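You operate a simulated robot arm through the tools that you are given. There is no shell and no other tool. Be economical: measure what you need, move in short steps, check, and stop when the job is done.

Carry out the task below with a simulated two-armed robot. There is one attempt and no reset: what you move stays moved.

## Task
Wipe both brackets clean and shut the one that the white card names in the kit box.
Fine: Teal pad, then back in its place; the other bracket stays out. Hands unhurt; nothing dropped, spilt, damaged or left on. What is to be rubbed or washed off counts as gone when no trace of it is left.

Only the result counts: the job must be done as asked and must still hold three seconds after the hand-in. Knocking over, shifting, dropping, spilling or breaking anything else fails it.

## Robot
Two 7-joint arms with two-finger parallel grippers on one trunk, on a base that drives. Base frame: it is fixed to the floor where the robot stands at the start and does not move with it; the origin is under the middle of the robot, x ahead of it, y to its left, z up; the surface under the hand at the start is at about z = 0.88. Units: m, degrees, N and s.
The left shoulder is at the start at [0.07, 0.134, 1.276], the right one opposite. With the tool pointing down near the work surface each hand reaches from about 0.1 to 0.64 m from the robot's upright axis, wherever it stands, measured 20 degrees to its own side. Places, roughly: lid of the red kit box [0.6, -0.1, 1]; red kit box [0.6, -0.1, 0.9]. Payload 1.57 kg a hand.
The tool frame of a hand sits at the grasp point between the pads (the TCP): z along the fingers, y along the line on which they close. The tips reach 0.03 m beyond it. The gripper opens to 0.08 m. The fingers are 0.017 m wide and 0.012 m thick; the gripper's body (0.04 by 0.082 m) begins 0.08 m behind the TCP.
Orientation is that of the tool frame in the base frame, as a unit quaternion [x, y, z, w]. With the fingers straight down and closing along the base's y, the tool's x points along the base's -x, its y along +y and its z along -z.

## Interface
- The arms move only by the tool apply_moves. It takes "left_targets", "right_targets" or both (then of equal length, played together; a hand with none holds still); each is a list of rows, each a list of 2 entries, a list of its own where there are three numbers: the shift along the tool's x, y, z in m, then the turn, a rotation vector about the tool's x, y, z in degrees. In form: [[[dx, dy, dz], [wx, wy, wz]], ...]. A call has 1 to 10 rows; each row shifts and turns the commanded pose from where the row before left it, along the tool's axes as they then stand. "left_fingers" and "right_fingers" are, for a hand that has rows, the finger opening in m, from 0 to 0.08, set as the call begins (left out, the last holds). Rows are played at 5 a second. More than 0.05 m and 8.6 degrees between two rows, or a gripper value outside its range, and nothing of the call is played. Where a pose cannot be reached the arm comes as near as it can. A force on the tool above 40 N (or 10 N above the force at the start of the call, whichever is more), or a blocked arm, ends the call early, and 0.2 s more pass. The fingers move at their own pace (about 0.153 m/s each) and stop on an object; they squeeze with about 32 N. The grip force told is the motor's: it shows also when the fingers shut on nothing. Time passes only in rows, and 0.2 s behind the last, so rows that do not move let the fingers close. It gives the time, the measured TCP pose, the force on the tool (base axes), the opening and the grip force at its end, in the units of the frame above (readings bear some noise), with the torque about the TCP (base axes, N m) and any sound that the robot's microphone picked up.
- Cameras (640 x 400 px; columns grow to the right, rows downward): "scene" is now at [0.1333, 0.0243, 1.4998]; the picture's right is [0.30, -0.95, 0.00], its down [-0.58, -0.18, -0.79] and it looks along [0.76, 0.24, -0.61] (base axes); focal length 261 px, centre (320, 200). "left" rides on the left gripper at [0.072, 0.007, -0.122] in its tool frame; the picture's right is [-0.09, 1.00, 0.00], its down [-0.84, -0.08, -0.54] and it looks along [-0.54, -0.05, 0.84] (tool axes); focal length 238 px, centre (320, 200). "right" rides on the right gripper at [0.072, -0.007, -0.122] in its tool frame; the picture's right is [0.09, 1.00, 0.00], its down [-0.84, 0.08, -0.54] and it looks along [-0.54, 0.05, 0.84] (tool axes); focal length 238 px, centre (320, 200). There is no depth. A picture from a camera that has moved, and an enlarged one, comes with that camera's place and axes in the base frame and with its lens.
- grab_frame(camera): a new picture of that camera. It takes no simulated time.
- lift_body(by): slides the trunk up (or, below 0, down) by that many m; the arms and the scene camera ride with it, the base frame stays. It gives what a move gives, with no picture.
- roll_base(legs): drives the robot by 1 to 6 legs, each [ahead, left, turn to the left] in m, m and degrees, along the robot's own axes; the way and the turn of a leg run together, so that a leg with both is an arc; at most 1.5 m and 180 degrees a leg. The arms and the cameras ride along, it lands a little off, and it stops where it bumps. It gives what a move gives.
- aim_head(pan, tilt): turns the head with the scene camera to pan (to the left, within 86 degrees either way) and tilt (down, from -29 to 69), counted from straight ahead of the robot. It gives what a move gives.
- zoom(camera, box): a new picture of the part [left, top, right, bottom] of that camera's present view, enlarged. It takes no simulated time.
- hand_in(): hands the job in; it is judged then, once.

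Go step by step. Nothing tells you exact positions but the pictures and the camera data: compare them with the known pose of the tool, close in by small moves and look again before you grip or let go. The budget is 120 turns and 108 pictures, counting those below and the enlarged ones. Unless the task says otherwise, let go and move clear before handing in, and close with one line.

The tools are called after "Emit:" by a JSON object that holds its "fn" and its "kwargs". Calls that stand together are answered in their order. apply_moves: Moves the arms, as the interface text tells. Its arguments: {"type":"object","properties":{"left_targets":{"type":"array","items":{"type":"array"}},"left_fingers":{"type":"number"},"right_targets":{"type":"array","items":{"type":"array"}},"right_fingers":{"type":"number"}},"required":[]} The other tools are called the same way: lift_body (by) slides the trunk up or down; roll_base (legs) drives the base; aim_head (pan, tilt) turns the head that bears the scene camera; grab_frame (camera) takes a picture; zoom (camera, box) takes an enlarged picture of a part of a camera's view; hand_in () hands the job in.

At the start:

```text
time_s: 0.0
left_eef_pos: [0.3885, 0.2261, 1.3053]
left_orientation: [-0.002, 1.0, 0.0, 0.0]
left_contact_force: [0.2, -0.4, 0.0]
left_ft_torque: [0.0, -0.01, 0.02]
left_gripper_width: 0.08
left_finger_force: 0.1
right_eef_pos: [0.3781, -0.0944, 1.2444]
right_orientation: [0.0, 1.0, 0.0, 0.001]
right_contact_force: [-0.2, -1.1, 0.3]
right_ft_torque: [-0.02, 0.01, 0.03]
right_gripper_width: 0.0801
right_finger_force: 0.0
trunk travel left (down, up): [-0.85, 0.09]
robot x, y, heading: [-0.0016, -0.0025, -0.0]
head pan, tilt: [17.6, 37.4]
```

scene: 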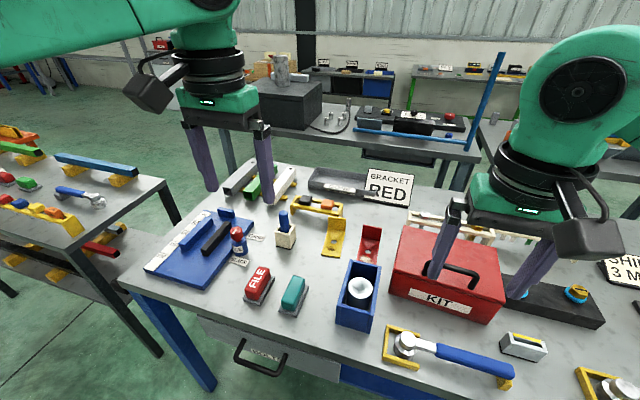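
right: 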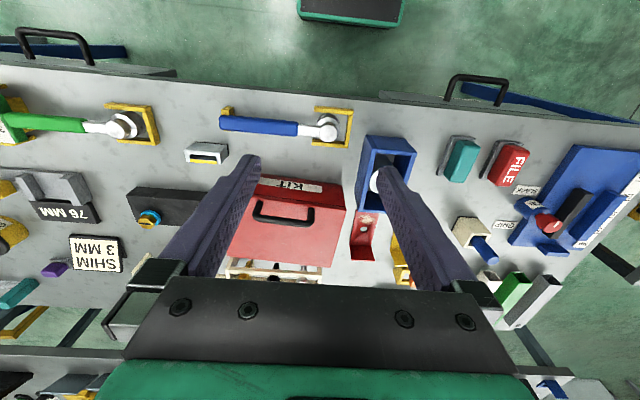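
left: 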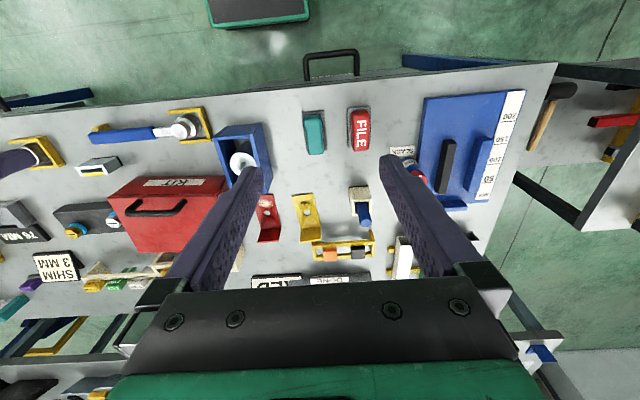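

I see a card reading "BRACKET RED", a red and a yellow bracket, a teal pad and a red kit box with a handle on its lid. I'll look closer before moving.

Emit:
{"fn": "zoom", "kwargs": {"camera": "scene", "box": [220, 150, 420, 340]}}

Emit:
{"fn": "zoom", "kwargs": {"camera": "scene", "box": [370, 190, 550, 340]}}

Emit:
{"fn": "zoom", "kwargs": {"camera": "left", "box": [200, 90, 400, 290]}}

Emit:
{"fn": "zoom", "kwargs": {"camera": "right", "box": [200, 90, 520, 300]}}

```text
2.11 times, centred on (320, 245) of scene
camera zoom: at [0.1333, 0.0243, 1.4998], right [0.3, -0.95, 0.0], down [-0.58, -0.18, -0.79], along [0.76, 0.24, -0.61], focal length 550 px, centre (320, 105)
```

zoom: 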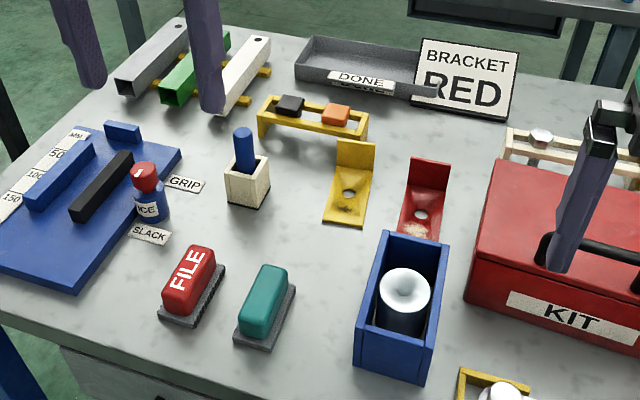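

```text
2.67 times, centred on (460, 265) of scene
camera zoom: at [0.1333, 0.0243, 1.4998], right [0.3, -0.95, 0.0], down [-0.58, -0.18, -0.79], along [0.76, 0.24, -0.61], focal length 697 px, centre (-53, 27)
```

zoom: 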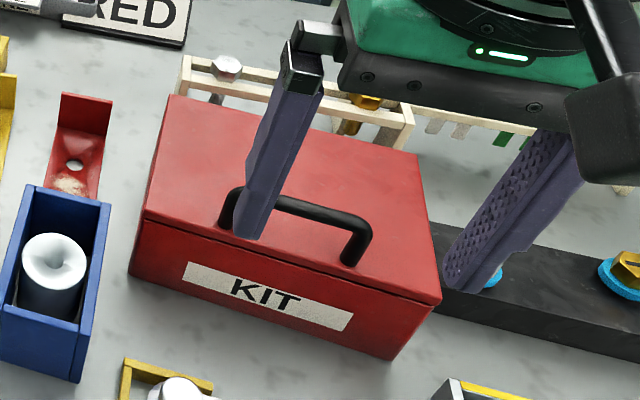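

```text
2.00 times, centred on (300, 190) of left
camera zoom: at [0.3161, 0.233, 1.4279], right [0.09, 1.0, 0.0], down [0.84, -0.08, 0.54], along [0.54, -0.05, -0.84], focal length 477 px, centre (360, 220)
```

zoom: 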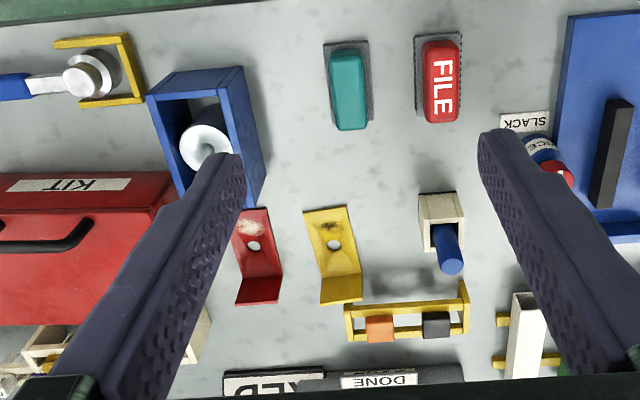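

```text
1.90 times, centred on (360, 195) of right
camera zoom: at [0.3058, -0.101, 1.367], right [-0.09, 1.0, 0.0], down [0.84, 0.08, 0.54], along [0.54, 0.05, -0.84], focal length 454 px, centre (244, 210)
```

zoom: 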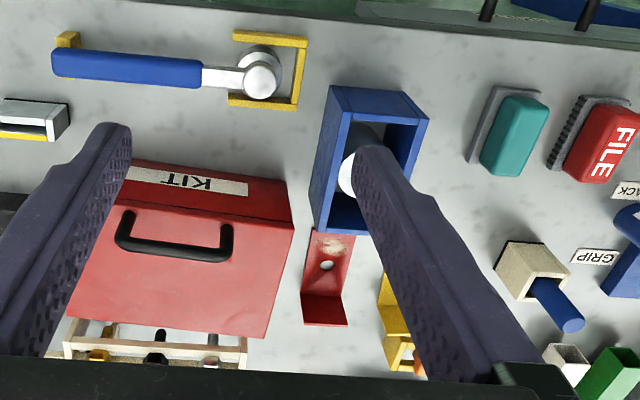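

The card calls for red, so the red bracket (about [0.70, 0.05]) goes in the box. The yellow one is at about [0.70, 0.16], the teal pad at about [0.48, 0.205]. Next I'll tilt the head down to see the near edge and the kit box side.

Emit:
{"fn": "aim_head", "kwargs": {"pan": 0, "tilt": 60}}

Emit:
{"fn": "grab_frame", "kwargs": {"camera": "scene"}}

```text
time_s: 0.9
left_eef_pos: [0.3876, 0.2271, 1.3057]
left_orientation: [-0.001, 1.0, 0.0, 0.0]
left_contact_force: [-0.1, 0.4, 0.2]
left_ft_torque: [0.0, -0.03, 0.03]
left_gripper_width: 0.0801
left_finger_force: 0.0
right_eef_pos: [0.3784, -0.0949, 1.2444]
right_orientation: [0.0, 1.0, 0.001, 0.0]
right_contact_force: [1.2, -0.2, 0.3]
right_ft_torque: [0.02, -0.01, -0.04]
right_gripper_width: 0.08
right_finger_force: 0.2
trunk travel left (down, up): [-0.85, 0.09]
robot x, y, heading: [-0.0016, -0.0018, 0.3]
head pan, tilt: [0.0, 60.0]
```

```text
100 pictures are left
camera scene: at [0.1173, -0.0018, 1.4691], right [0.0, -1.0, 0.0], down [-0.87, 0.0, -0.5], along [0.5, 0.0, -0.87], focal length 261 px, centre (320, 200)
```

scene: 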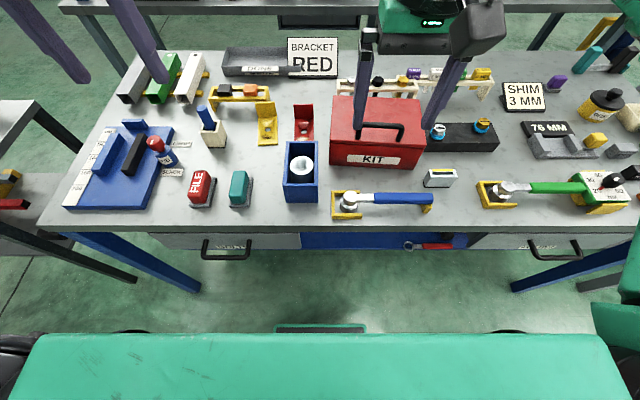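

The table edge is at about x = 0.36 and the base front at about 0.2, so there is room to drive ahead 0.12 m to reach the brackets. I'll do that and look again.

Emit:
{"fn": "roll_base", "kwargs": {"legs": [[0.12, 0, 0]]}}

Emit:
{"fn": "grab_frame", "kwargs": {"camera": "scene"}}

Emit:
{"fn": "grab_frame", "kwargs": {"camera": "left"}}

Emit:
{"fn": "grab_frame", "kwargs": {"camera": "right"}}

```text
time_s: 2.1
left_eef_pos: [0.5075, 0.2265, 1.307]
left_orientation: [0.0, 1.0, 0.0, 0.002]
left_contact_force: [-0.6, 0.1, -0.8]
left_ft_torque: [0.0, -0.01, 0.0]
left_gripper_width: 0.0802
left_finger_force: 0.0
right_eef_pos: [0.4964, -0.0966, 1.2461]
right_orientation: [0.0, 1.0, 0.0, 0.001]
right_contact_force: [0.0, 1.3, 0.0]
right_ft_torque: [0.01, -0.03, 0.01]
right_gripper_width: 0.0798
right_finger_force: 0.0
trunk travel left (down, up): [-0.85, 0.09]
robot x, y, heading: [0.1245, 0.0016, -0.3]
head pan, tilt: [0.0, 60.0]
```

```text
99 pictures are left
camera scene: at [0.2358, -0.0022, 1.4694], right [0.0, -1.0, 0.0], down [-0.86, 0.0, -0.5], along [0.5, 0.0, -0.86], focal length 261 px, centre (320, 200)
```

scene: 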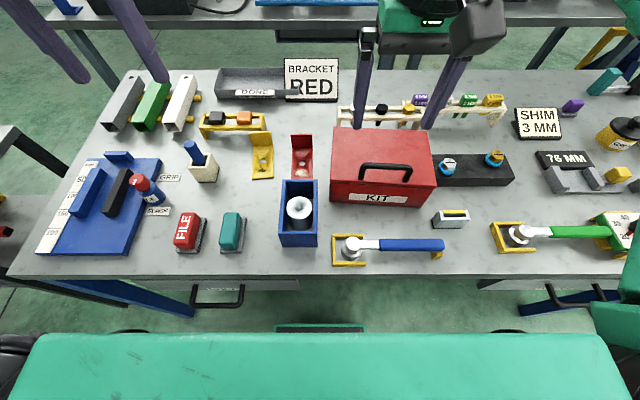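

```text
98 pictures are left
camera left: at [0.4352, 0.2322, 1.429], right [0.09, 1.0, 0.0], down [0.83, -0.08, 0.55], along [0.54, -0.05, -0.84], focal length 238 px, centre (320, 200)
```

left: 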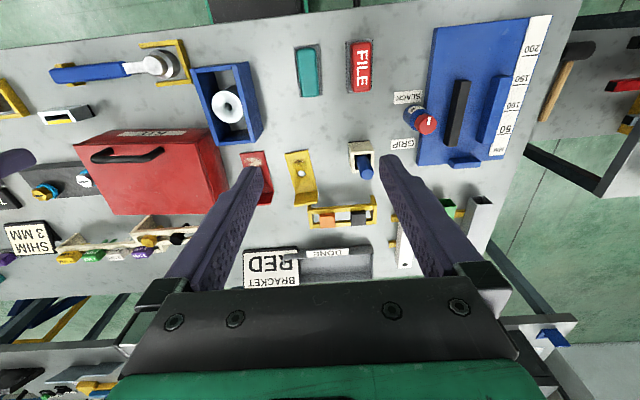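

```text
97 pictures are left
camera right: at [0.4244, -0.1017, 1.3681], right [-0.09, 1.0, 0.0], down [0.84, 0.08, 0.54], along [0.54, 0.05, -0.84], focal length 238 px, centre (320, 200)
```

right: 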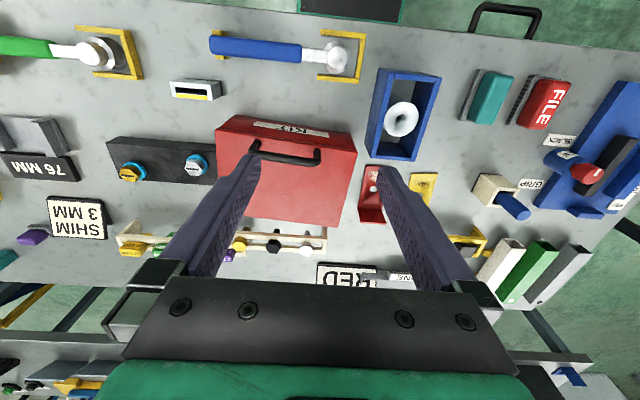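

Now in reach. I'll enlarge the pad, brackets and kit box to measure them.

Emit:
{"fn": "zoom", "kwargs": {"camera": "scene", "box": [170, 110, 330, 260]}}

Emit:
{"fn": "zoom", "kwargs": {"camera": "left", "box": [180, 30, 400, 220]}}

Emit:
{"fn": "zoom", "kwargs": {"camera": "right", "box": [200, 50, 460, 240]}}

Emit:
{"fn": "zoom", "kwargs": {"camera": "scene", "box": [310, 110, 470, 220]}}

```text
2.67 times, centred on (250, 185) of scene
camera zoom: at [0.2358, -0.0022, 1.4694], right [0.0, -1.0, 0.0], down [-0.86, 0.0, -0.5], along [0.5, 0.0, -0.86], focal length 697 px, centre (507, 240)
```

zoom: 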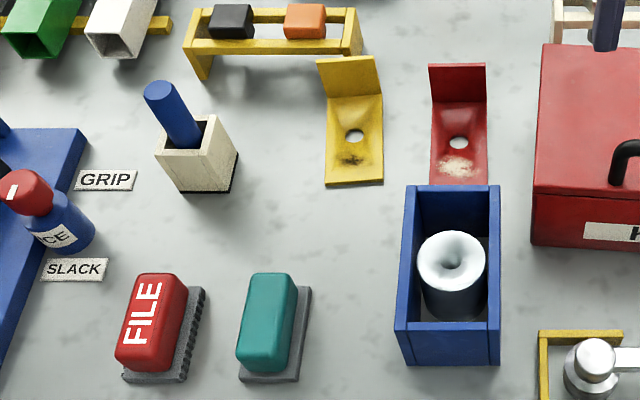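

```text
2.11 times, centred on (290, 125) of left
camera zoom: at [0.4352, 0.2322, 1.429], right [0.09, 1.0, 0.0], down [0.83, -0.08, 0.55], along [0.54, -0.05, -0.84], focal length 502 px, centre (383, 358)
```

zoom: 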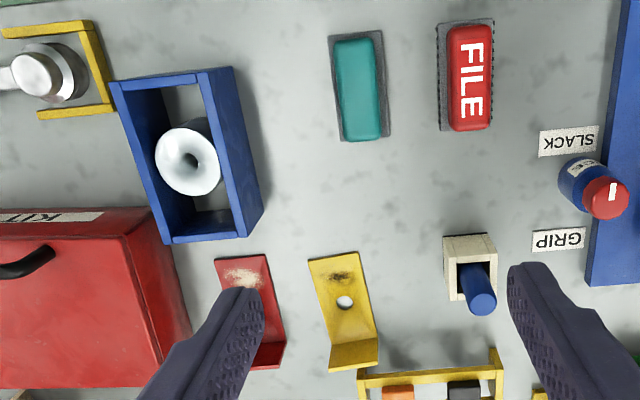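

```text
2.11 times, centred on (330, 145) of right
camera zoom: at [0.4244, -0.1017, 1.3681], right [-0.09, 1.0, 0.0], down [0.84, 0.08, 0.54], along [0.54, 0.05, -0.84], focal length 502 px, centre (299, 316)
```

zoom: 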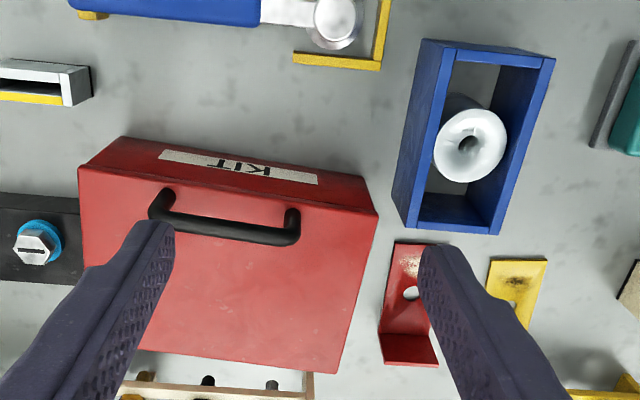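

```text
3.64 times, centred on (390, 165) of scene
camera zoom: at [0.2358, -0.0022, 1.4694], right [0.0, -1.0, 0.0], down [-0.86, 0.0, -0.5], along [0.5, 0.0, -0.86], focal length 951 px, centre (66, 327)
```

zoom: 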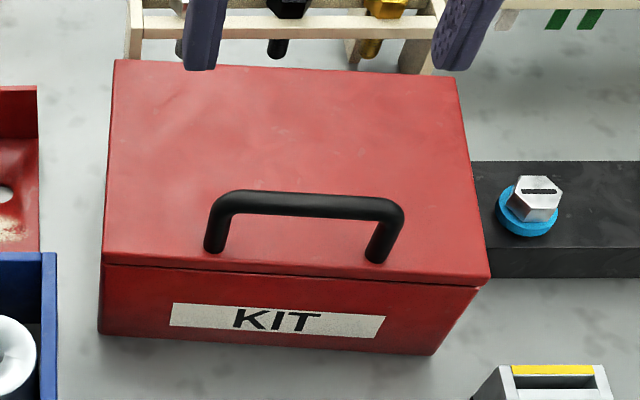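

The teal pad centre is at about [0.478, 0.207], long side along x, top about z 0.915. I'll bring the left hand above it with fingers open.

Emit:
{"fn": "apply_moves", "kwargs": {"left_targets": [[[0.0295, -0.0195, 0.02], [0, 0, 0]], [[0, 0, 0.05], [0, 0, 0]], [[0, 0, 0.05], [0, 0, 0]], [[0, 0, 0.05], [0, 0, 0]], [[0, 0, 0.05], [0, 0, 0]], [[0, 0, 0.05], [0, 0, 0]], [[0, 0, 0.04], [0, 0, 0]]], "left_fingers": 0.08}}

Emit:
{"fn": "grab_frame", "kwargs": {"camera": "left"}}

Emit:
{"fn": "zoom", "kwargs": {"camera": "scene", "box": [140, 110, 340, 260]}}

```text
time_s: 3.7
left_eef_pos: [0.4831, 0.2042, 0.9955]
left_orientation: [0.0, 1.0, -0.002, 0.0]
left_contact_force: [1.0, -0.5, -0.5]
left_ft_torque: [0.0, 0.0, -0.02]
left_gripper_width: 0.0798
left_finger_force: 0.1
right_eef_pos: [0.5008, -0.0958, 1.2453]
right_orientation: [0.0, 1.0, 0.0, -0.001]
right_contact_force: [-0.7, 0.4, -0.7]
right_ft_torque: [-0.02, 0.0, -0.01]
right_gripper_width: 0.0799
right_finger_force: 0.1
trunk travel left (down, up): [-0.85, 0.09]
robot x, y, heading: [0.1242, -0.0009, -0.2]
head pan, tilt: [0.0, 60.0]
```

```text
92 pictures are left
camera left: at [0.4107, 0.2102, 1.1178], right [0.09, 1.0, 0.0], down [0.84, -0.08, 0.54], along [0.54, -0.05, -0.84], focal length 238 px, centre (320, 200)
```

left: 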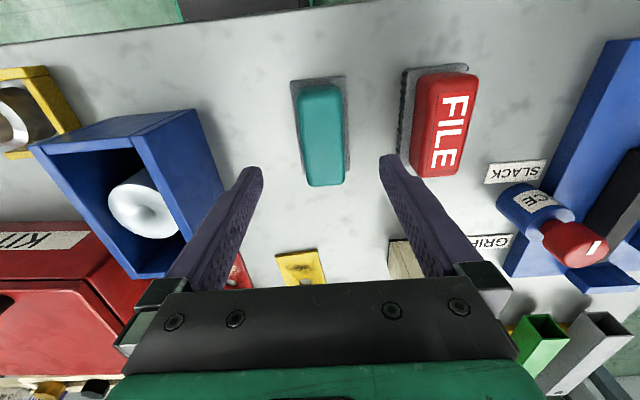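

```text
2.67 times, centred on (240, 185) of scene
camera zoom: at [0.2412, -0.002, 1.469], right [0.0, -1.0, 0.0], down [-0.87, 0.0, -0.5], along [0.5, 0.0, -0.87], focal length 697 px, centre (533, 240)
```

zoom: 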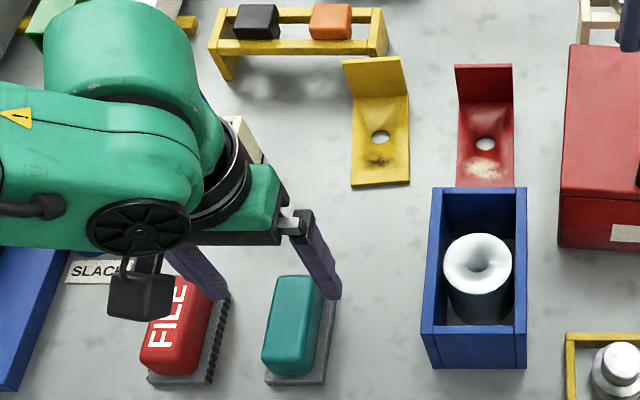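

The hand is well over the pad. I'll lower it to TCP z ≈ 0.922 and look.

Emit:
{"fn": "apply_moves", "kwargs": {"left_targets": [[[0.006, 0.001, 0.035], [0, 0, 0]], [[0, 0, 0.02], [0, 0, 0]], [[0, 0, 0.0185], [0, 0, 0]]]}}

Emit:
{"fn": "grab_frame", "kwargs": {"camera": "left"}}

Emit:
{"fn": "zoom", "kwargs": {"camera": "scene", "box": [160, 170, 300, 260]}}

```text
time_s: 4.5
left_eef_pos: [0.4766, 0.2077, 0.9237]
left_orientation: [0.001, 1.0, 0.0, 0.0]
left_contact_force: [-0.8, 0.0, -0.4]
left_ft_torque: [0.01, 0.0, -0.01]
left_gripper_width: 0.08
left_finger_force: 0.0
right_eef_pos: [0.5005, -0.0959, 1.2449]
right_orientation: [0.0, 1.0, -0.001, 0.0]
right_contact_force: [-0.1, -0.6, 0.0]
right_ft_torque: [-0.01, -0.01, -0.05]
right_gripper_width: 0.08
right_finger_force: 0.0
trunk travel left (down, up): [-0.85, 0.09]
robot x, y, heading: [0.1235, -0.0047, 0.1]
head pan, tilt: [0.0, 60.0]
```

```text
90 pictures are left
camera left: at [0.404, 0.2131, 1.0454], right [0.09, 1.0, 0.0], down [0.84, -0.08, 0.54], along [0.54, -0.05, -0.84], focal length 238 px, centre (320, 200)
```

left: 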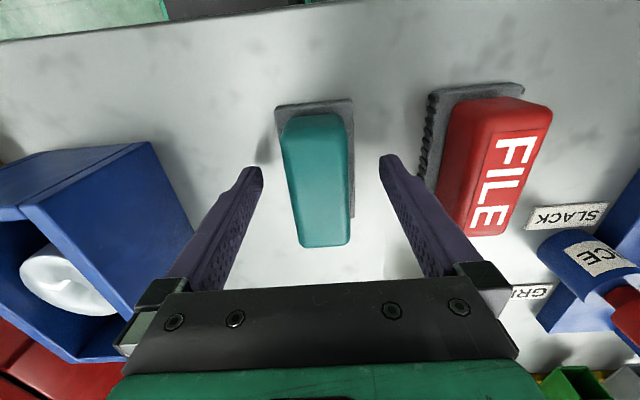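

```text
4.44 times, centred on (230, 215) of scene
camera zoom: at [0.24, -0.0023, 1.4691], right [0.0, -1.0, 0.0], down [-0.87, 0.0, -0.5], along [0.5, 0.0, -0.87], focal length 1162 px, centre (720, 133)
```

zoom: 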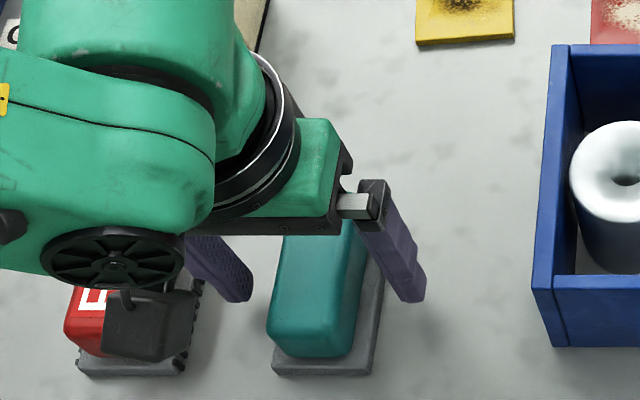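

The handle sits centred between the fingers, with the tips just above the felt. I'll close and lift slightly.

Emit:
{"fn": "apply_moves", "kwargs": {"left_targets": [[[0, 0, 0], [0, 0, 0]], [[0, 0, 0], [0, 0, 0]], [[0, 0, 0], [0, 0, 0]]], "left_fingers": 0.0}}

Emit:
{"fn": "grab_frame", "kwargs": {"camera": "left"}}

```text
time_s: 5.3
left_eef_pos: [0.4765, 0.2072, 0.923]
left_orientation: [0.001, 1.0, 0.0, 0.0]
left_contact_force: [0.4, 0.5, -0.7]
left_ft_torque: [0.01, 0.01, 0.02]
left_gripper_width: 0.0356
left_finger_force: 31.8
right_eef_pos: [0.5006, -0.0964, 1.2447]
right_orientation: [0.001, 1.0, 0.001, 0.0]
right_contact_force: [-0.2, 0.4, -0.2]
right_ft_torque: [-0.01, -0.01, 0.0]
right_gripper_width: 0.0802
right_finger_force: 0.0
trunk travel left (down, up): [-0.85, 0.09]
robot x, y, heading: [0.1236, -0.0033, -0.2]
head pan, tilt: [0.0, 60.0]
```

```text
88 pictures are left
camera left: at [0.4041, 0.2133, 1.0455], right [0.09, 1.0, 0.0], down [0.84, -0.08, 0.54], along [0.54, -0.05, -0.84], focal length 238 px, centre (320, 200)
```

left: 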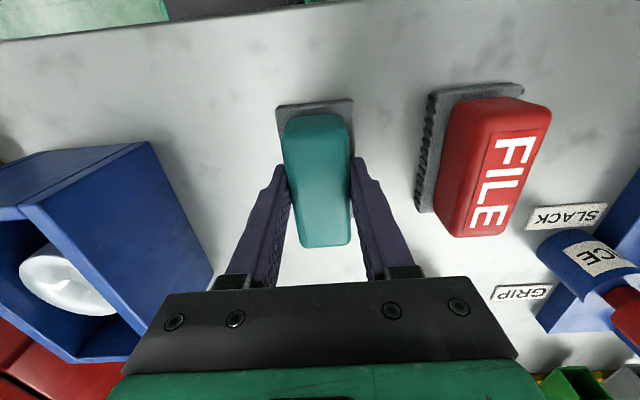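

The pad is gripped (width 0.0356, its place: TCP [0.4765, 0.2072, 0.923]). I'll lift it and carry it over the yellow bracket, hovering.

Emit:
{"fn": "apply_moves", "kwargs": {"left_targets": [[[0, 0, -0.05], [0, 0, 0]], [[0, 0, -0.05], [0, 0, 0]], [[-0.05, -0.012, 0], [0, 0, 0]], [[-0.05, -0.012, 0], [0, 0, 0]], [[-0.05, -0.012, 0], [0, 0, 0]], [[-0.045, -0.009, 0], [0, 0, 0]], [[0, 0, 0.04], [0, 0, 0]]]}}

Emit:
{"fn": "grab_frame", "kwargs": {"camera": "left"}}

Emit:
{"fn": "zoom", "kwargs": {"camera": "scene", "box": [190, 90, 350, 230]}}

```text
refused: row 3 steps farther than a row can; nothing moved
```

```text
87 pictures are left
camera left: at [0.4041, 0.2133, 1.0455], right [0.09, 1.0, 0.0], down [0.84, -0.08, 0.54], along [0.54, -0.05, -0.84], focal length 238 px, centre (320, 200)
```

left: 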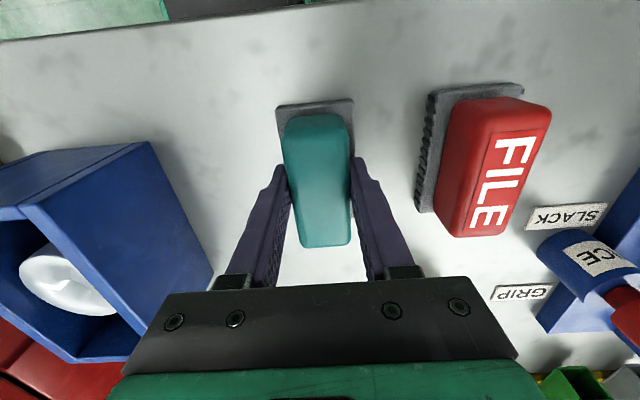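

```text
2.86 times, centred on (270, 160) of scene
camera zoom: at [0.2401, -0.0022, 1.469], right [0.0, -1.0, 0.0], down [-0.87, 0.0, -0.5], along [0.5, 0.0, -0.87], focal length 747 px, centre (463, 314)
```

zoom: 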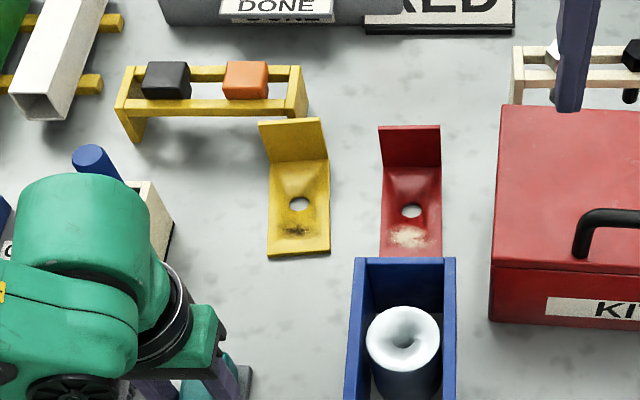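

The step was too long (norm over 0.05); nothing moved. I'll redo it with shorter rows.

Emit:
{"fn": "apply_moves", "kwargs": {"left_targets": [[[0, 0, -0.05], [0, 0, 0]], [[0, 0, -0.05], [0, 0, 0]], [[-0.047, -0.011, 0], [0, 0, 0]], [[-0.047, -0.011, 0], [0, 0, 0]], [[-0.047, -0.011, 0], [0, 0, 0]], [[-0.047, -0.011, 0], [0, 0, 0]], [[-0.005, 0, 0.04], [0, 0, 0]]]}}

Emit:
{"fn": "grab_frame", "kwargs": {"camera": "left"}}

Emit:
{"fn": "zoom", "kwargs": {"camera": "scene", "box": [190, 90, 350, 230]}}

```text
time_s: 6.9
left_eef_pos: [0.6328, 0.1872, 1.0019]
left_orientation: [0.002, 1.0, 0.0, 0.002]
left_contact_force: [0.0, 0.6, -2.3]
left_ft_torque: [-0.01, 0.01, 0.02]
left_gripper_width: 0.0357
left_finger_force: 32.0
left hand out of reach, approached as far as the arm can: row 6, 7
right_eef_pos: [0.5003, -0.0956, 1.2444]
right_orientation: [0.001, 1.0, 0.0, 0.0]
right_contact_force: [-0.3, 0.8, 1.0]
right_ft_torque: [-0.02, -0.02, 0.03]
right_gripper_width: 0.0798
right_finger_force: 0.1
trunk travel left (down, up): [-0.85, 0.09]
robot x, y, heading: [0.1226, -0.0006, 0.1]
head pan, tilt: [0.0, 60.0]
```

```text
85 pictures are left
camera left: at [0.5611, 0.1937, 1.1235], right [0.09, 1.0, 0.0], down [0.83, -0.08, 0.54], along [0.54, -0.05, -0.84], focal length 238 px, centre (320, 200)
```

left: 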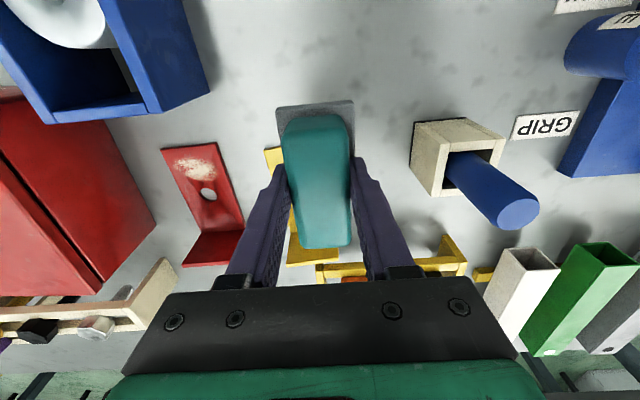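

```text
2.86 times, centred on (270, 160) of scene
camera zoom: at [0.2397, -0.0013, 1.4691], right [0.0, -1.0, 0.0], down [-0.87, 0.0, -0.5], along [0.5, 0.0, -0.87], focal length 747 px, centre (463, 314)
```

zoom: 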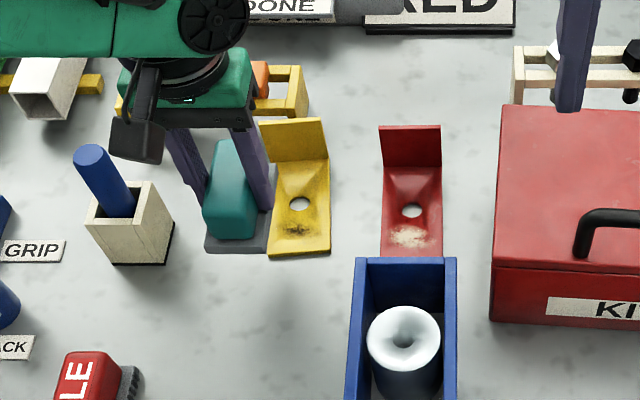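

The left arm stopped short at x = 0.633 (z = 1.0). I'll test whether a lower hand reaches further.

Emit:
{"fn": "apply_moves", "kwargs": {"left_targets": [[[0, 0, 0.02], [0, 0, 0]], [[-0.01, 0, 0.01], [0, 0, 0]]]}}

```text
time_s: 7.5
left_eef_pos: [0.6269, 0.1959, 0.9824]
left_orientation: [0.001, 1.0, -0.001, 0.001]
left_contact_force: [1.0, -0.2, -1.9]
left_ft_torque: [0.03, 0.02, 0.03]
left_gripper_width: 0.0356
left_finger_force: 32.0
left hand out of reach, approached as far as the arm can: row 1, 2
right_eef_pos: [0.5004, -0.0958, 1.2443]
right_orientation: [0.0, 1.0, 0.0, 0.0]
right_contact_force: [0.3, -0.8, 0.0]
right_ft_torque: [0.0, 0.0, 0.03]
right_gripper_width: 0.0803
right_finger_force: 0.1
trunk travel left (down, up): [-0.85, 0.09]
robot x, y, heading: [0.1193, -0.0034, -0.1]
head pan, tilt: [0.0, 60.0]
```

Lower is worse, so the shoulder is too high. I'll raise the hand by arm, then lower the trunk by about 0.12 m.

Emit:
{"fn": "apply_moves", "kwargs": {"left_targets": [[[0.04, 0.0, -0.03], [0, 0, 0]], [[0, 0, -0.05], [0, 0, 0]], [[0, 0, -0.05], [0, 0, 0]], [[0, 0, -0.03], [0, 0, 0]]], "right_targets": [[[0, 0, -0.04], [0, 0, 0]], [[0, 0, 0], [0, 0, 0]], [[0, 0, 0], [0, 0, 0]], [[0, 0, 0], [0, 0, 0]]]}}

Emit:
{"fn": "lift_body", "kwargs": {"by": -0.12}}

Emit:
{"fn": "grab_frame", "kwargs": {"camera": "scene"}}

```text
time_s: 8.5
left_eef_pos: [0.5858, 0.1939, 1.1431]
left_orientation: [0.0, 1.0, 0.0, 0.001]
left_contact_force: [-0.2, 0.1, -1.2]
left_ft_torque: [0.04, 0.01, 0.02]
left_gripper_width: 0.0356
left_finger_force: 32.0
right_eef_pos: [0.4987, -0.0965, 1.2864]
right_orientation: [0.001, 1.0, 0.001, -0.001]
right_contact_force: [0.5, -0.3, 0.6]
right_ft_torque: [0.02, -0.04, -0.01]
right_gripper_width: 0.08
right_finger_force: 0.1
trunk travel left (down, up): [-0.85, 0.09]
robot x, y, heading: [0.1251, -0.0, -0.2]
head pan, tilt: [0.0, 60.0]
```

```text
time_s: 10.0
left_eef_pos: [0.5866, 0.193, 1.0228]
left_orientation: [0.001, 1.0, 0.0, 0.001]
left_contact_force: [-0.3, 0.0, -1.8]
left_ft_torque: [-0.02, 0.0, -0.04]
left_gripper_width: 0.0355
left_finger_force: 31.4
right_eef_pos: [0.5002, -0.0943, 1.1665]
right_orientation: [0.002, 1.0, 0.0, 0.0]
right_contact_force: [0.1, 0.3, 0.6]
right_ft_torque: [-0.01, 0.0, 0.02]
right_gripper_width: 0.0798
right_finger_force: 0.1
trunk travel left (down, up): [-0.73, 0.21]
robot x, y, heading: [0.1259, 0.0025, -0.5]
head pan, tilt: [0.0, 60.0]
```

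```text
83 pictures are left
camera scene: at [0.2401, -0.0022, 1.3491], right [0.0, -1.0, 0.0], down [-0.87, 0.0, -0.5], along [0.5, 0.0, -0.87], focal length 261 px, centre (320, 200)
```

scene: 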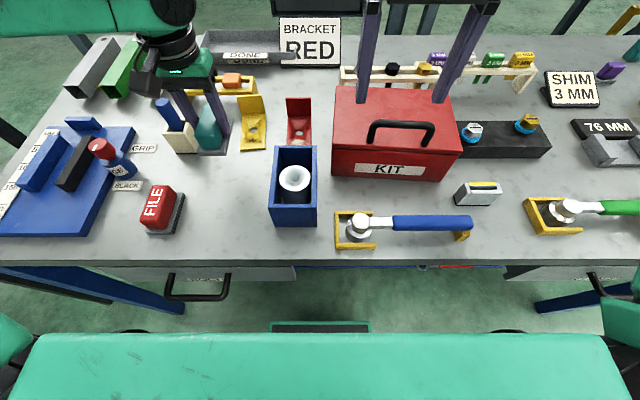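

Trunk lowered. Now try reaching over the yellow bracket's dirty patch at about [0.672, 0.160].

Emit:
{"fn": "apply_moves", "kwargs": {"left_targets": [[[-0.03, -0.012, 0], [0, 0, 0]], [[-0.03, -0.012, 0], [0, 0, 0]], [[-0.026, -0.009, 0.02], [0, 0, 0]], [[0, 0, 0.035], [0, 0, 0]]]}}

Emit:
{"fn": "grab_frame", "kwargs": {"camera": "left"}}

Emit:
{"fn": "zoom", "kwargs": {"camera": "scene", "box": [170, 70, 330, 190]}}

```text
time_s: 11.0
left_eef_pos: [0.6578, 0.1684, 0.9681]
left_orientation: [0.0, 1.0, -0.001, 0.002]
left_contact_force: [-0.6, 0.6, -2.6]
left_ft_torque: [-0.02, -0.01, -0.01]
left_gripper_width: 0.0355
left_finger_force: 32.4
left hand out of reach, approached as far as the arm can: row 3, 4
right_eef_pos: [0.5002, -0.0943, 1.1663]
right_orientation: [0.001, 1.0, 0.0, 0.001]
right_contact_force: [0.3, 0.6, 0.2]
right_ft_torque: [0.0, 0.01, 0.02]
right_gripper_width: 0.0804
right_finger_force: 0.0
trunk travel left (down, up): [-0.73, 0.21]
robot x, y, heading: [0.1197, -0.0019, -0.1]
head pan, tilt: [0.0, 60.0]
```

```text
82 pictures are left
camera left: at [0.5842, 0.175, 1.0898], right [0.09, 1.0, 0.0], down [0.83, -0.08, 0.55], along [0.54, -0.05, -0.84], focal length 238 px, centre (320, 200)
```

left: 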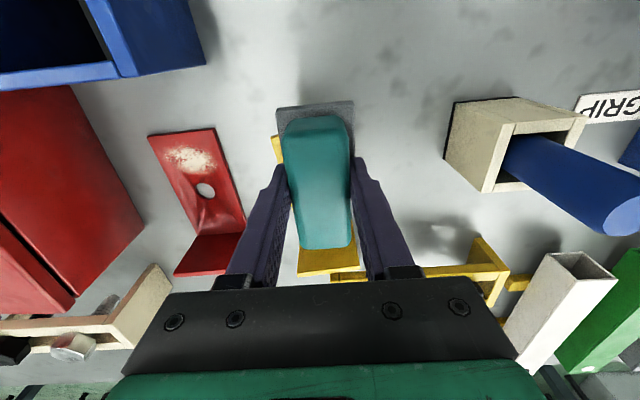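

```text
3.33 times, centred on (250, 130) of scene
camera zoom: at [0.2399, -0.0023, 1.3491], right [0.0, -1.0, 0.0], down [-0.87, 0.0, -0.5], along [0.5, 0.0, -0.87], focal length 872 px, centre (553, 433)
```

zoom: 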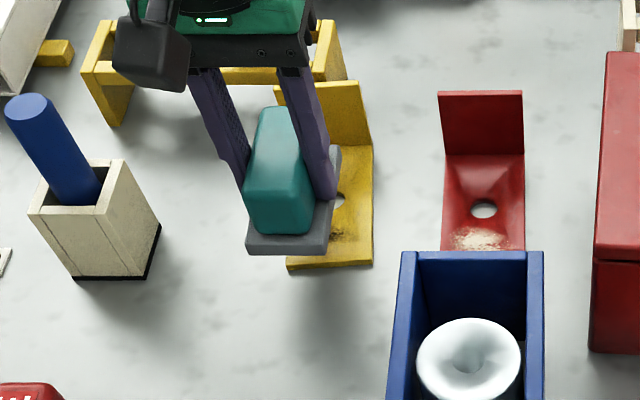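

Better but still short. I'll raise both hands, and lower the trunk another 0.12 m.

Emit:
{"fn": "apply_moves", "kwargs": {"left_targets": [[[0.02, 0, -0.04], [0, 0, 0]], [[0, 0, -0.05], [0, 0, 0]], [[0, 0, -0.05], [0, 0, 0]]], "right_targets": [[[0, 0, -0.05], [0, 0, 0]], [[0, 0, -0.05], [0, 0, 0]], [[0, 0, -0.02], [0, 0, 0]]]}}

Emit:
{"fn": "lift_body", "kwargs": {"by": -0.12}}

Emit:
{"fn": "apply_moves", "kwargs": {"left_targets": [[[-0.03, -0.008, 0], [0, 0, 0]], [[-0.005, 0, 0.025], [0, 0, 0]], [[0, 0, 0.025], [0, 0, 0]], [[0, 0, 0], [0, 0, 0]]]}}

Emit:
{"fn": "grab_frame", "kwargs": {"camera": "left"}}

Emit:
{"fn": "zoom", "kwargs": {"camera": "scene", "box": [150, 30, 350, 200]}}

```text
time_s: 11.8
left_eef_pos: [0.6362, 0.1692, 1.1096]
left_orientation: [0.001, 1.0, -0.001, 0.0]
left_contact_force: [-0.4, -0.5, -1.6]
left_ft_torque: [0.01, 0.01, 0.01]
left_gripper_width: 0.0354
left_finger_force: 32.1
right_eef_pos: [0.501, -0.0956, 1.287]
right_orientation: [0.0, 1.0, 0.001, 0.0]
right_contact_force: [0.5, -0.2, -0.3]
right_ft_torque: [-0.01, 0.0, -0.01]
right_gripper_width: 0.0798
right_finger_force: 0.1
trunk travel left (down, up): [-0.73, 0.21]
robot x, y, heading: [0.1226, 0.0013, -0.1]
head pan, tilt: [0.0, 60.0]
```

```text
time_s: 13.3
left_eef_pos: [0.6369, 0.1684, 0.9916]
left_orientation: [0.001, 1.0, 0.001, 0.001]
left_contact_force: [0.3, -0.3, -1.3]
left_ft_torque: [0.0, -0.03, 0.02]
left_gripper_width: 0.0358
left_finger_force: 31.9
right_eef_pos: [0.5014, -0.0953, 1.1657]
right_orientation: [0.001, 1.0, 0.0, 0.0]
right_contact_force: [0.1, 0.4, -0.3]
right_ft_torque: [0.0, 0.02, 0.0]
right_gripper_width: 0.08
right_finger_force: 0.1
trunk travel left (down, up): [-0.61, 0.33]
robot x, y, heading: [0.1227, 0.0007, -0.0]
head pan, tilt: [0.0, 60.0]
```

```text
time_s: 14.3
left_eef_pos: [0.6544, 0.1675, 0.9397]
left_orientation: [0.001, 1.0, 0.0, 0.001]
left_contact_force: [0.1, -0.8, -1.2]
left_ft_torque: [0.01, -0.02, -0.05]
left_gripper_width: 0.0357
left_finger_force: 31.8
left hand out of reach, approached as far as the arm can: row 1
right_eef_pos: [0.5017, -0.0954, 1.1667]
right_orientation: [0.001, 1.0, 0.0, 0.0]
right_contact_force: [0.1, 0.8, 0.2]
right_ft_torque: [-0.01, -0.01, 0.03]
right_gripper_width: 0.08
right_finger_force: 0.1
trunk travel left (down, up): [-0.61, 0.33]
robot x, y, heading: [0.1212, 0.001, 0.1]
head pan, tilt: [0.0, 60.0]
```

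```text
80 pictures are left
camera left: at [0.5823, 0.1738, 1.0619], right [0.09, 1.0, 0.0], down [0.84, -0.08, 0.54], along [0.54, -0.05, -0.84], focal length 238 px, centre (320, 200)
```

left: 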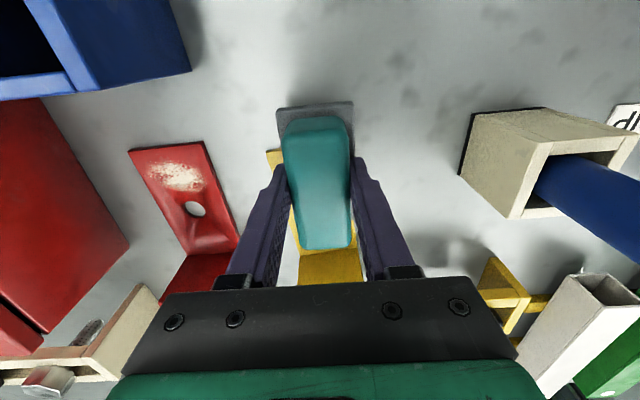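

```text
2.35 times, centred on (250, 115) of scene
camera zoom: at [0.2401, -0.0022, 1.2291], right [0.0, -1.0, 0.0], down [-0.87, 0.0, -0.5], along [0.5, 0.0, -0.87], focal length 615 px, centre (485, 400)
```

zoom: 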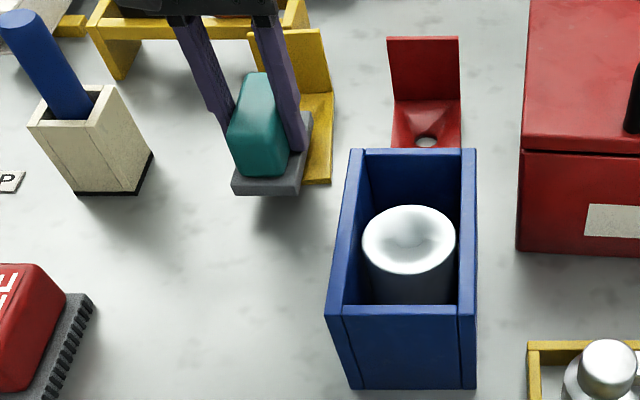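

Reach is improving; I'll shift slightly toward the bracket's dirt and hover lower.

Emit:
{"fn": "apply_moves", "kwargs": {"left_targets": [[[-0.008, -0.01, 0], [0, 0, 0]], [[-0.008, 0, 0], [0, 0, 0]], [[0, 0, 0.006], [0, 0, 0]]]}}

Emit:
{"fn": "grab_frame", "kwargs": {"camera": "left"}}

```text
time_s: 15.1
left_eef_pos: [0.6581, 0.1641, 0.932]
left_orientation: [0.001, 1.0, 0.0, 0.0]
left_contact_force: [-0.3, -0.3, -1.6]
left_ft_torque: [0.02, 0.01, 0.01]
left_gripper_width: 0.0358
left_finger_force: 32.3
left hand out of reach, approached as far as the arm can: row 1, 2
right_eef_pos: [0.5009, -0.0949, 1.1654]
right_orientation: [0.0, 1.0, 0.0, 0.0]
right_contact_force: [0.7, 0.4, -1.1]
right_ft_torque: [0.0, 0.03, -0.01]
right_gripper_width: 0.0801
right_finger_force: 0.1
trunk travel left (down, up): [-0.61, 0.33]
robot x, y, heading: [0.1231, 0.0019, -0.1]
head pan, tilt: [0.0, 60.0]
```

```text
78 pictures are left
camera left: at [0.5863, 0.1707, 1.0537], right [0.09, 1.0, 0.0], down [0.84, -0.08, 0.54], along [0.54, -0.05, -0.84], focal length 238 px, centre (320, 200)
```

left: 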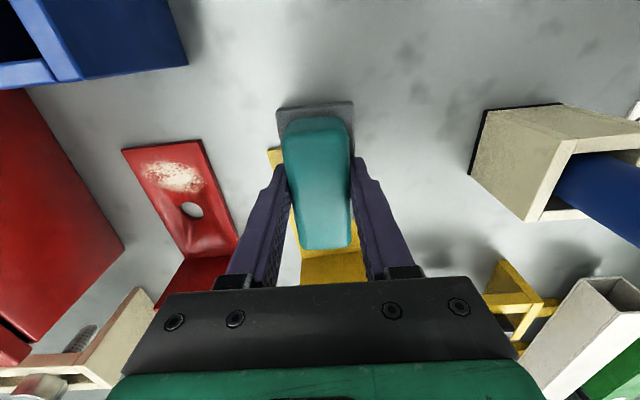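

The limit is about 0.54 m ahead of the axis. The green body edge rides with the trunk and is well clear of the table, so I'll raise the hand and drive ahead 0.06 m more.

Emit:
{"fn": "apply_moves", "kwargs": {"left_targets": [[[0.03, 0, -0.04], [0, 0, 0]], [[0.03, 0, -0.03], [0, 0, 0]]]}}

Emit:
{"fn": "roll_base", "kwargs": {"legs": [[0.06, 0, 0]]}}

Emit:
{"fn": "grab_frame", "kwargs": {"camera": "scene"}}

```text
time_s: 15.7
left_eef_pos: [0.5982, 0.1659, 1.0017]
left_orientation: [0.0, 1.0, 0.0, 0.001]
left_contact_force: [0.0, -0.1, -1.3]
left_ft_torque: [0.0, 0.01, 0.02]
left_gripper_width: 0.0357
left_finger_force: 32.4
right_eef_pos: [0.4993, -0.0957, 1.1658]
right_orientation: [0.001, 1.0, 0.001, 0.001]
right_contact_force: [-0.4, -1.2, 0.3]
right_ft_torque: [-0.01, 0.0, -0.01]
right_gripper_width: 0.0799
right_finger_force: 0.1
trunk travel left (down, up): [-0.61, 0.33]
robot x, y, heading: [0.1238, 0.0007, -0.2]
head pan, tilt: [0.0, 60.0]
```

```text
time_s: 16.7
left_eef_pos: [0.6598, 0.1648, 1.0017]
left_orientation: [0.0, 1.0, 0.001, 0.002]
left_contact_force: [-0.6, -0.1, -1.8]
left_ft_torque: [0.01, 0.03, 0.04]
left_gripper_width: 0.0354
left_finger_force: 31.9
right_eef_pos: [0.5586, -0.0949, 1.1672]
right_orientation: [0.001, 1.0, 0.0, 0.001]
right_contact_force: [-0.1, -0.1, 0.0]
right_ft_torque: [0.0, 0.04, -0.04]
right_gripper_width: 0.08
right_finger_force: 0.0
trunk travel left (down, up): [-0.61, 0.33]
robot x, y, heading: [0.1849, 0.0005, -0.2]
head pan, tilt: [0.0, 60.0]
```

```text
77 pictures are left
camera scene: at [0.2984, -0.0023, 1.2293], right [0.0, -1.0, 0.0], down [-0.87, 0.0, -0.5], along [0.5, 0.0, -0.87], focal length 261 px, centre (320, 200)
```

scene: 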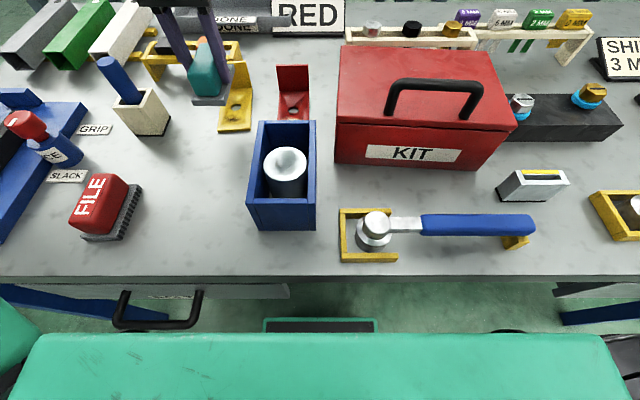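

Drive went fine. Now hover over the yellow bracket's patch.

Emit:
{"fn": "apply_moves", "kwargs": {"left_targets": [[[-0.012, -0.007, 0.03], [0, 0, 0]], [[0, 0, 0.028], [0, 0, -6]]]}}

Emit:
{"fn": "grab_frame", "kwargs": {"camera": "left"}}

Emit:
{"fn": "zoom", "kwargs": {"camera": "scene", "box": [150, 30, 330, 160]}}

```text
time_s: 17.3
left_eef_pos: [0.675, 0.1594, 0.9414]
left_orientation: [-0.052, 0.999, 0.0, 0.0]
left_contact_force: [0.3, 0.8, -1.7]
left_ft_torque: [0.04, 0.02, 0.04]
left_gripper_width: 0.036
left_finger_force: 32.2
right_eef_pos: [0.5618, -0.0949, 1.1668]
right_orientation: [0.002, 1.0, 0.0, -0.001]
right_contact_force: [0.6, -1.4, 0.2]
right_ft_torque: [-0.04, 0.03, 0.01]
right_gripper_width: 0.0798
right_finger_force: 0.1
trunk travel left (down, up): [-0.61, 0.33]
robot x, y, heading: [0.1862, -0.0043, -0.4]
head pan, tilt: [0.0, 60.0]
```

```text
76 pictures are left
camera left: at [0.6017, 0.1582, 1.064], right [-0.01, 1.0, 0.0], down [0.84, 0.01, 0.54], along [0.54, 0.01, -0.84], focal length 238 px, centre (320, 200)
```

left: 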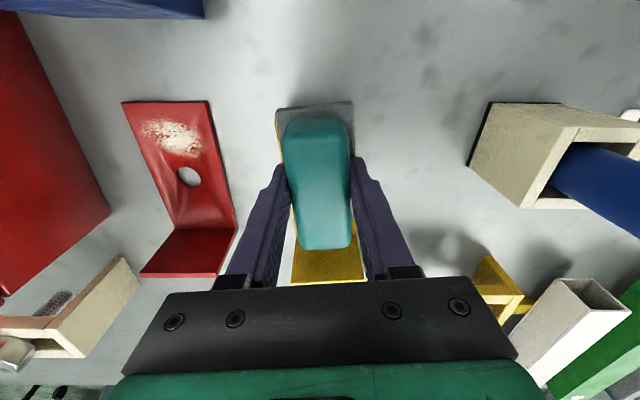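

```text
3.08 times, centred on (240, 95) of scene
camera zoom: at [0.301, -0.0019, 1.229], right [0.0, -1.0, 0.0], down [-0.87, 0.0, -0.5], along [0.5, 0.0, -0.87], focal length 804 px, centre (566, 523)
```

zoom: 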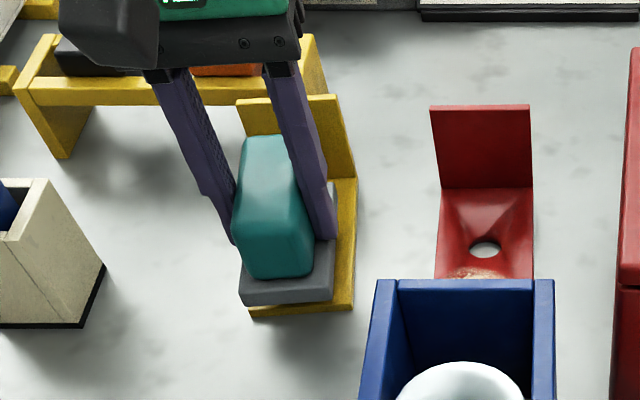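

The pad is aligned over the yellow patch. I'll lower it gently until I feel contact.

Emit:
{"fn": "apply_moves", "kwargs": {"left_targets": [[[0, -0.003, 0.008], [0, 0, 0]], [[0, 0, 0.004], [0, 0, 0]], [[0, 0, 0.003], [0, 0, 0]]]}}

```text
time_s: 18.1
left_eef_pos: [0.6752, 0.1562, 0.9287]
left_orientation: [-0.051, 0.999, -0.001, 0.002]
left_contact_force: [2.3, 1.8, 9.7]
left_ft_torque: [0.11, 0.26, -0.08]
left_gripper_width: 0.0356
left_finger_force: 31.8
right_eef_pos: [0.5593, -0.096, 1.1659]
right_orientation: [0.001, 1.0, 0.001, 0.001]
right_contact_force: [-0.8, -0.2, 0.8]
right_ft_torque: [0.0, -0.02, 0.0]
right_gripper_width: 0.0799
right_finger_force: 0.0
trunk travel left (down, up): [-0.61, 0.33]
robot x, y, heading: [0.1801, -0.0001, -0.2]
head pan, tilt: [0.0, 60.0]
```

About 11 N of contact. I'll rub with short strokes along the leg.

Emit:
{"fn": "apply_moves", "kwargs": {"left_targets": [[[-0.015, 0, 0], [0, 0, 0]], [[0.015, 0.0, 0], [0, 0, 0]], [[0.015, 0, 0], [0, 0, 0]], [[-0.015, 0, 0], [0, 0, 0]], [[-0.015, 0.006, 0], [0, 0, 0]], [[0.015, 0, 0], [0, 0, 0]], [[0.015, -0.012, 0], [0, 0, 0]], [[-0.015, 0, 0], [0, 0, 0]], [[-0.015, 0, 0], [0, 0, 0]], [[0.015, 0.006, 0], [0, 0, 0]]]}}

Emit:
{"fn": "zoom", "kwargs": {"camera": "scene", "box": [150, 30, 330, 160]}}

```text
time_s: 20.3
left_eef_pos: [0.6742, 0.1559, 0.929]
left_orientation: [-0.052, 0.999, -0.001, 0.002]
left_contact_force: [1.9, -0.9, 4.9]
left_ft_torque: [-0.03, 0.09, 0.02]
left_gripper_width: 0.0357
left_finger_force: 32.0
right_eef_pos: [0.5601, -0.0948, 1.167]
right_orientation: [0.001, 1.0, 0.0, 0.001]
right_contact_force: [-0.7, -0.7, -0.2]
right_ft_torque: [-0.03, -0.03, -0.01]
right_gripper_width: 0.08
right_finger_force: 0.0
trunk travel left (down, up): [-0.61, 0.33]
robot x, y, heading: [0.1797, -0.0003, -0.1]
head pan, tilt: [0.0, 60.0]
```

```text
3.08 times, centred on (240, 95) of scene
camera zoom: at [0.2991, -0.0023, 1.2291], right [0.0, -1.0, 0.0], down [-0.87, 0.0, -0.5], along [0.5, 0.0, -0.87], focal length 804 px, centre (566, 523)
```

zoom: 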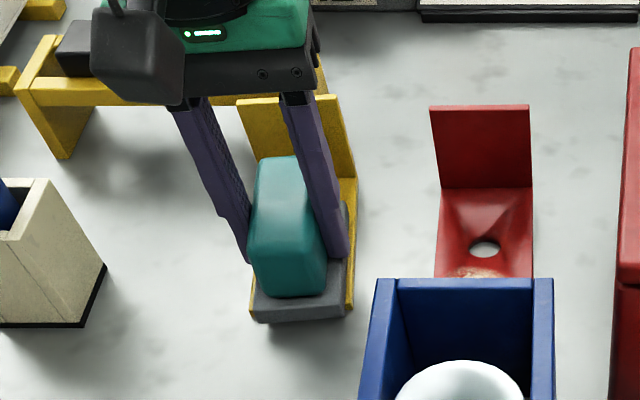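

The bracket hasn't moved. One more pass with slightly more pressure and a wider area, then lift away and look.

Emit:
{"fn": "apply_moves", "kwargs": {"left_targets": [[[0, 0, 0.002], [0, 0, 0]], [[-0.02, 0.008, 0], [0, 0, 0]], [[0.03, 0, 0], [0, 0, 0]], [[-0.03, 0, 0], [0, 0, 0]], [[0.03, -0.008, 0], [0, 0, 0]], [[-0.03, 0, 0], [0, 0, 0]], [[0.03, -0.008, 0], [0, 0, 0]], [[-0.03, 0, 0], [0, 0, 0]], [[0.02, 0.008, 0], [0, 0, 0]], [[0, 0, -0.03], [0, 0, 0]]]}}

Emit:
{"fn": "apply_moves", "kwargs": {"left_targets": [[[0, 0, -0.04], [0, 0, 0]], [[0.045, 0, 0], [0, 0, 0]], [[0.045, 0, 0], [0, 0, 0]], [[0.03, 0, 0], [0, 0, 0]]]}}

Emit:
{"fn": "zoom", "kwargs": {"camera": "scene", "box": [150, 30, 330, 160]}}

Emit:
{"fn": "grab_frame", "kwargs": {"camera": "left"}}

```text
time_s: 22.5
left_eef_pos: [0.6715, 0.1547, 0.9544]
left_orientation: [-0.051, 0.999, 0.0, -0.001]
left_contact_force: [-0.7, 0.0, -2.2]
left_ft_torque: [0.0, -0.02, -0.01]
left_gripper_width: 0.0358
left_finger_force: 31.6
right_eef_pos: [0.5599, -0.0963, 1.1655]
right_orientation: [0.002, 1.0, -0.001, 0.001]
right_contact_force: [0.2, -0.1, 0.4]
right_ft_torque: [-0.03, -0.03, -0.01]
right_gripper_width: 0.08
right_finger_force: 0.1
trunk travel left (down, up): [-0.61, 0.33]
robot x, y, heading: [0.1855, 0.0009, 0.2]
head pan, tilt: [0.0, 60.0]
```

```text
time_s: 23.5
left_eef_pos: [0.5528, 0.143, 0.9984]
left_orientation: [-0.051, 0.999, 0.0, 0.001]
left_contact_force: [-0.7, -1.4, -1.7]
left_ft_torque: [0.02, -0.02, 0.01]
left_gripper_width: 0.0357
left_finger_force: 31.9
right_eef_pos: [0.5602, -0.0954, 1.1665]
right_orientation: [0.0, 1.0, 0.0, 0.001]
right_contact_force: [-0.3, 0.1, 0.0]
right_ft_torque: [0.01, -0.02, -0.02]
right_gripper_width: 0.0799
right_finger_force: 0.1
trunk travel left (down, up): [-0.61, 0.33]
robot x, y, heading: [0.1825, 0.0014, -0.1]
head pan, tilt: [0.0, 60.0]
```

```text
3.08 times, centred on (240, 95) of scene
camera zoom: at [0.2997, -0.0022, 1.2291], right [0.0, -1.0, 0.0], down [-0.87, 0.0, -0.5], along [0.5, 0.0, -0.87], focal length 804 px, centre (566, 523)
```

zoom: 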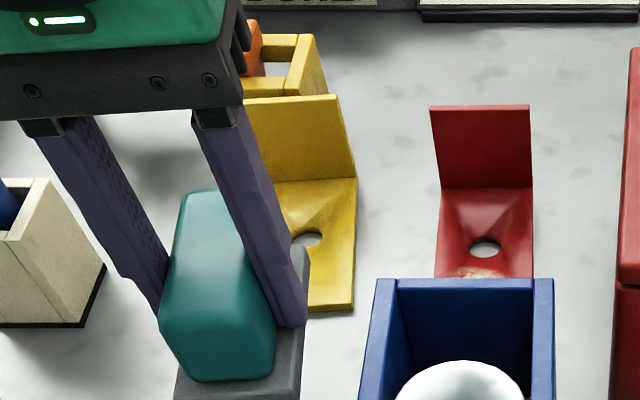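

```text
72 pictures are left
camera left: at [0.4805, 0.141, 1.1197], right [-0.01, 1.0, 0.0], down [0.84, 0.01, 0.54], along [0.54, 0.01, -0.84], focal length 238 px, centre (320, 200)
```

left: 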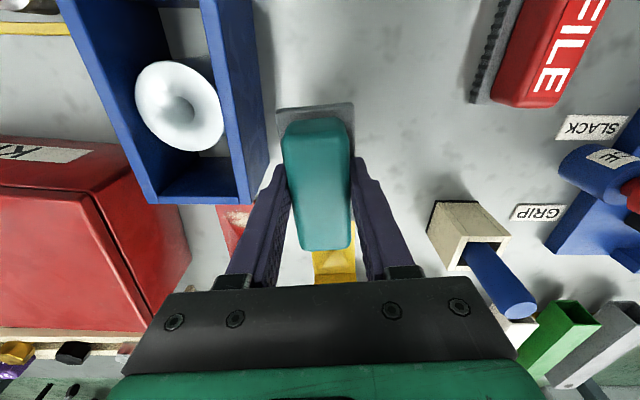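

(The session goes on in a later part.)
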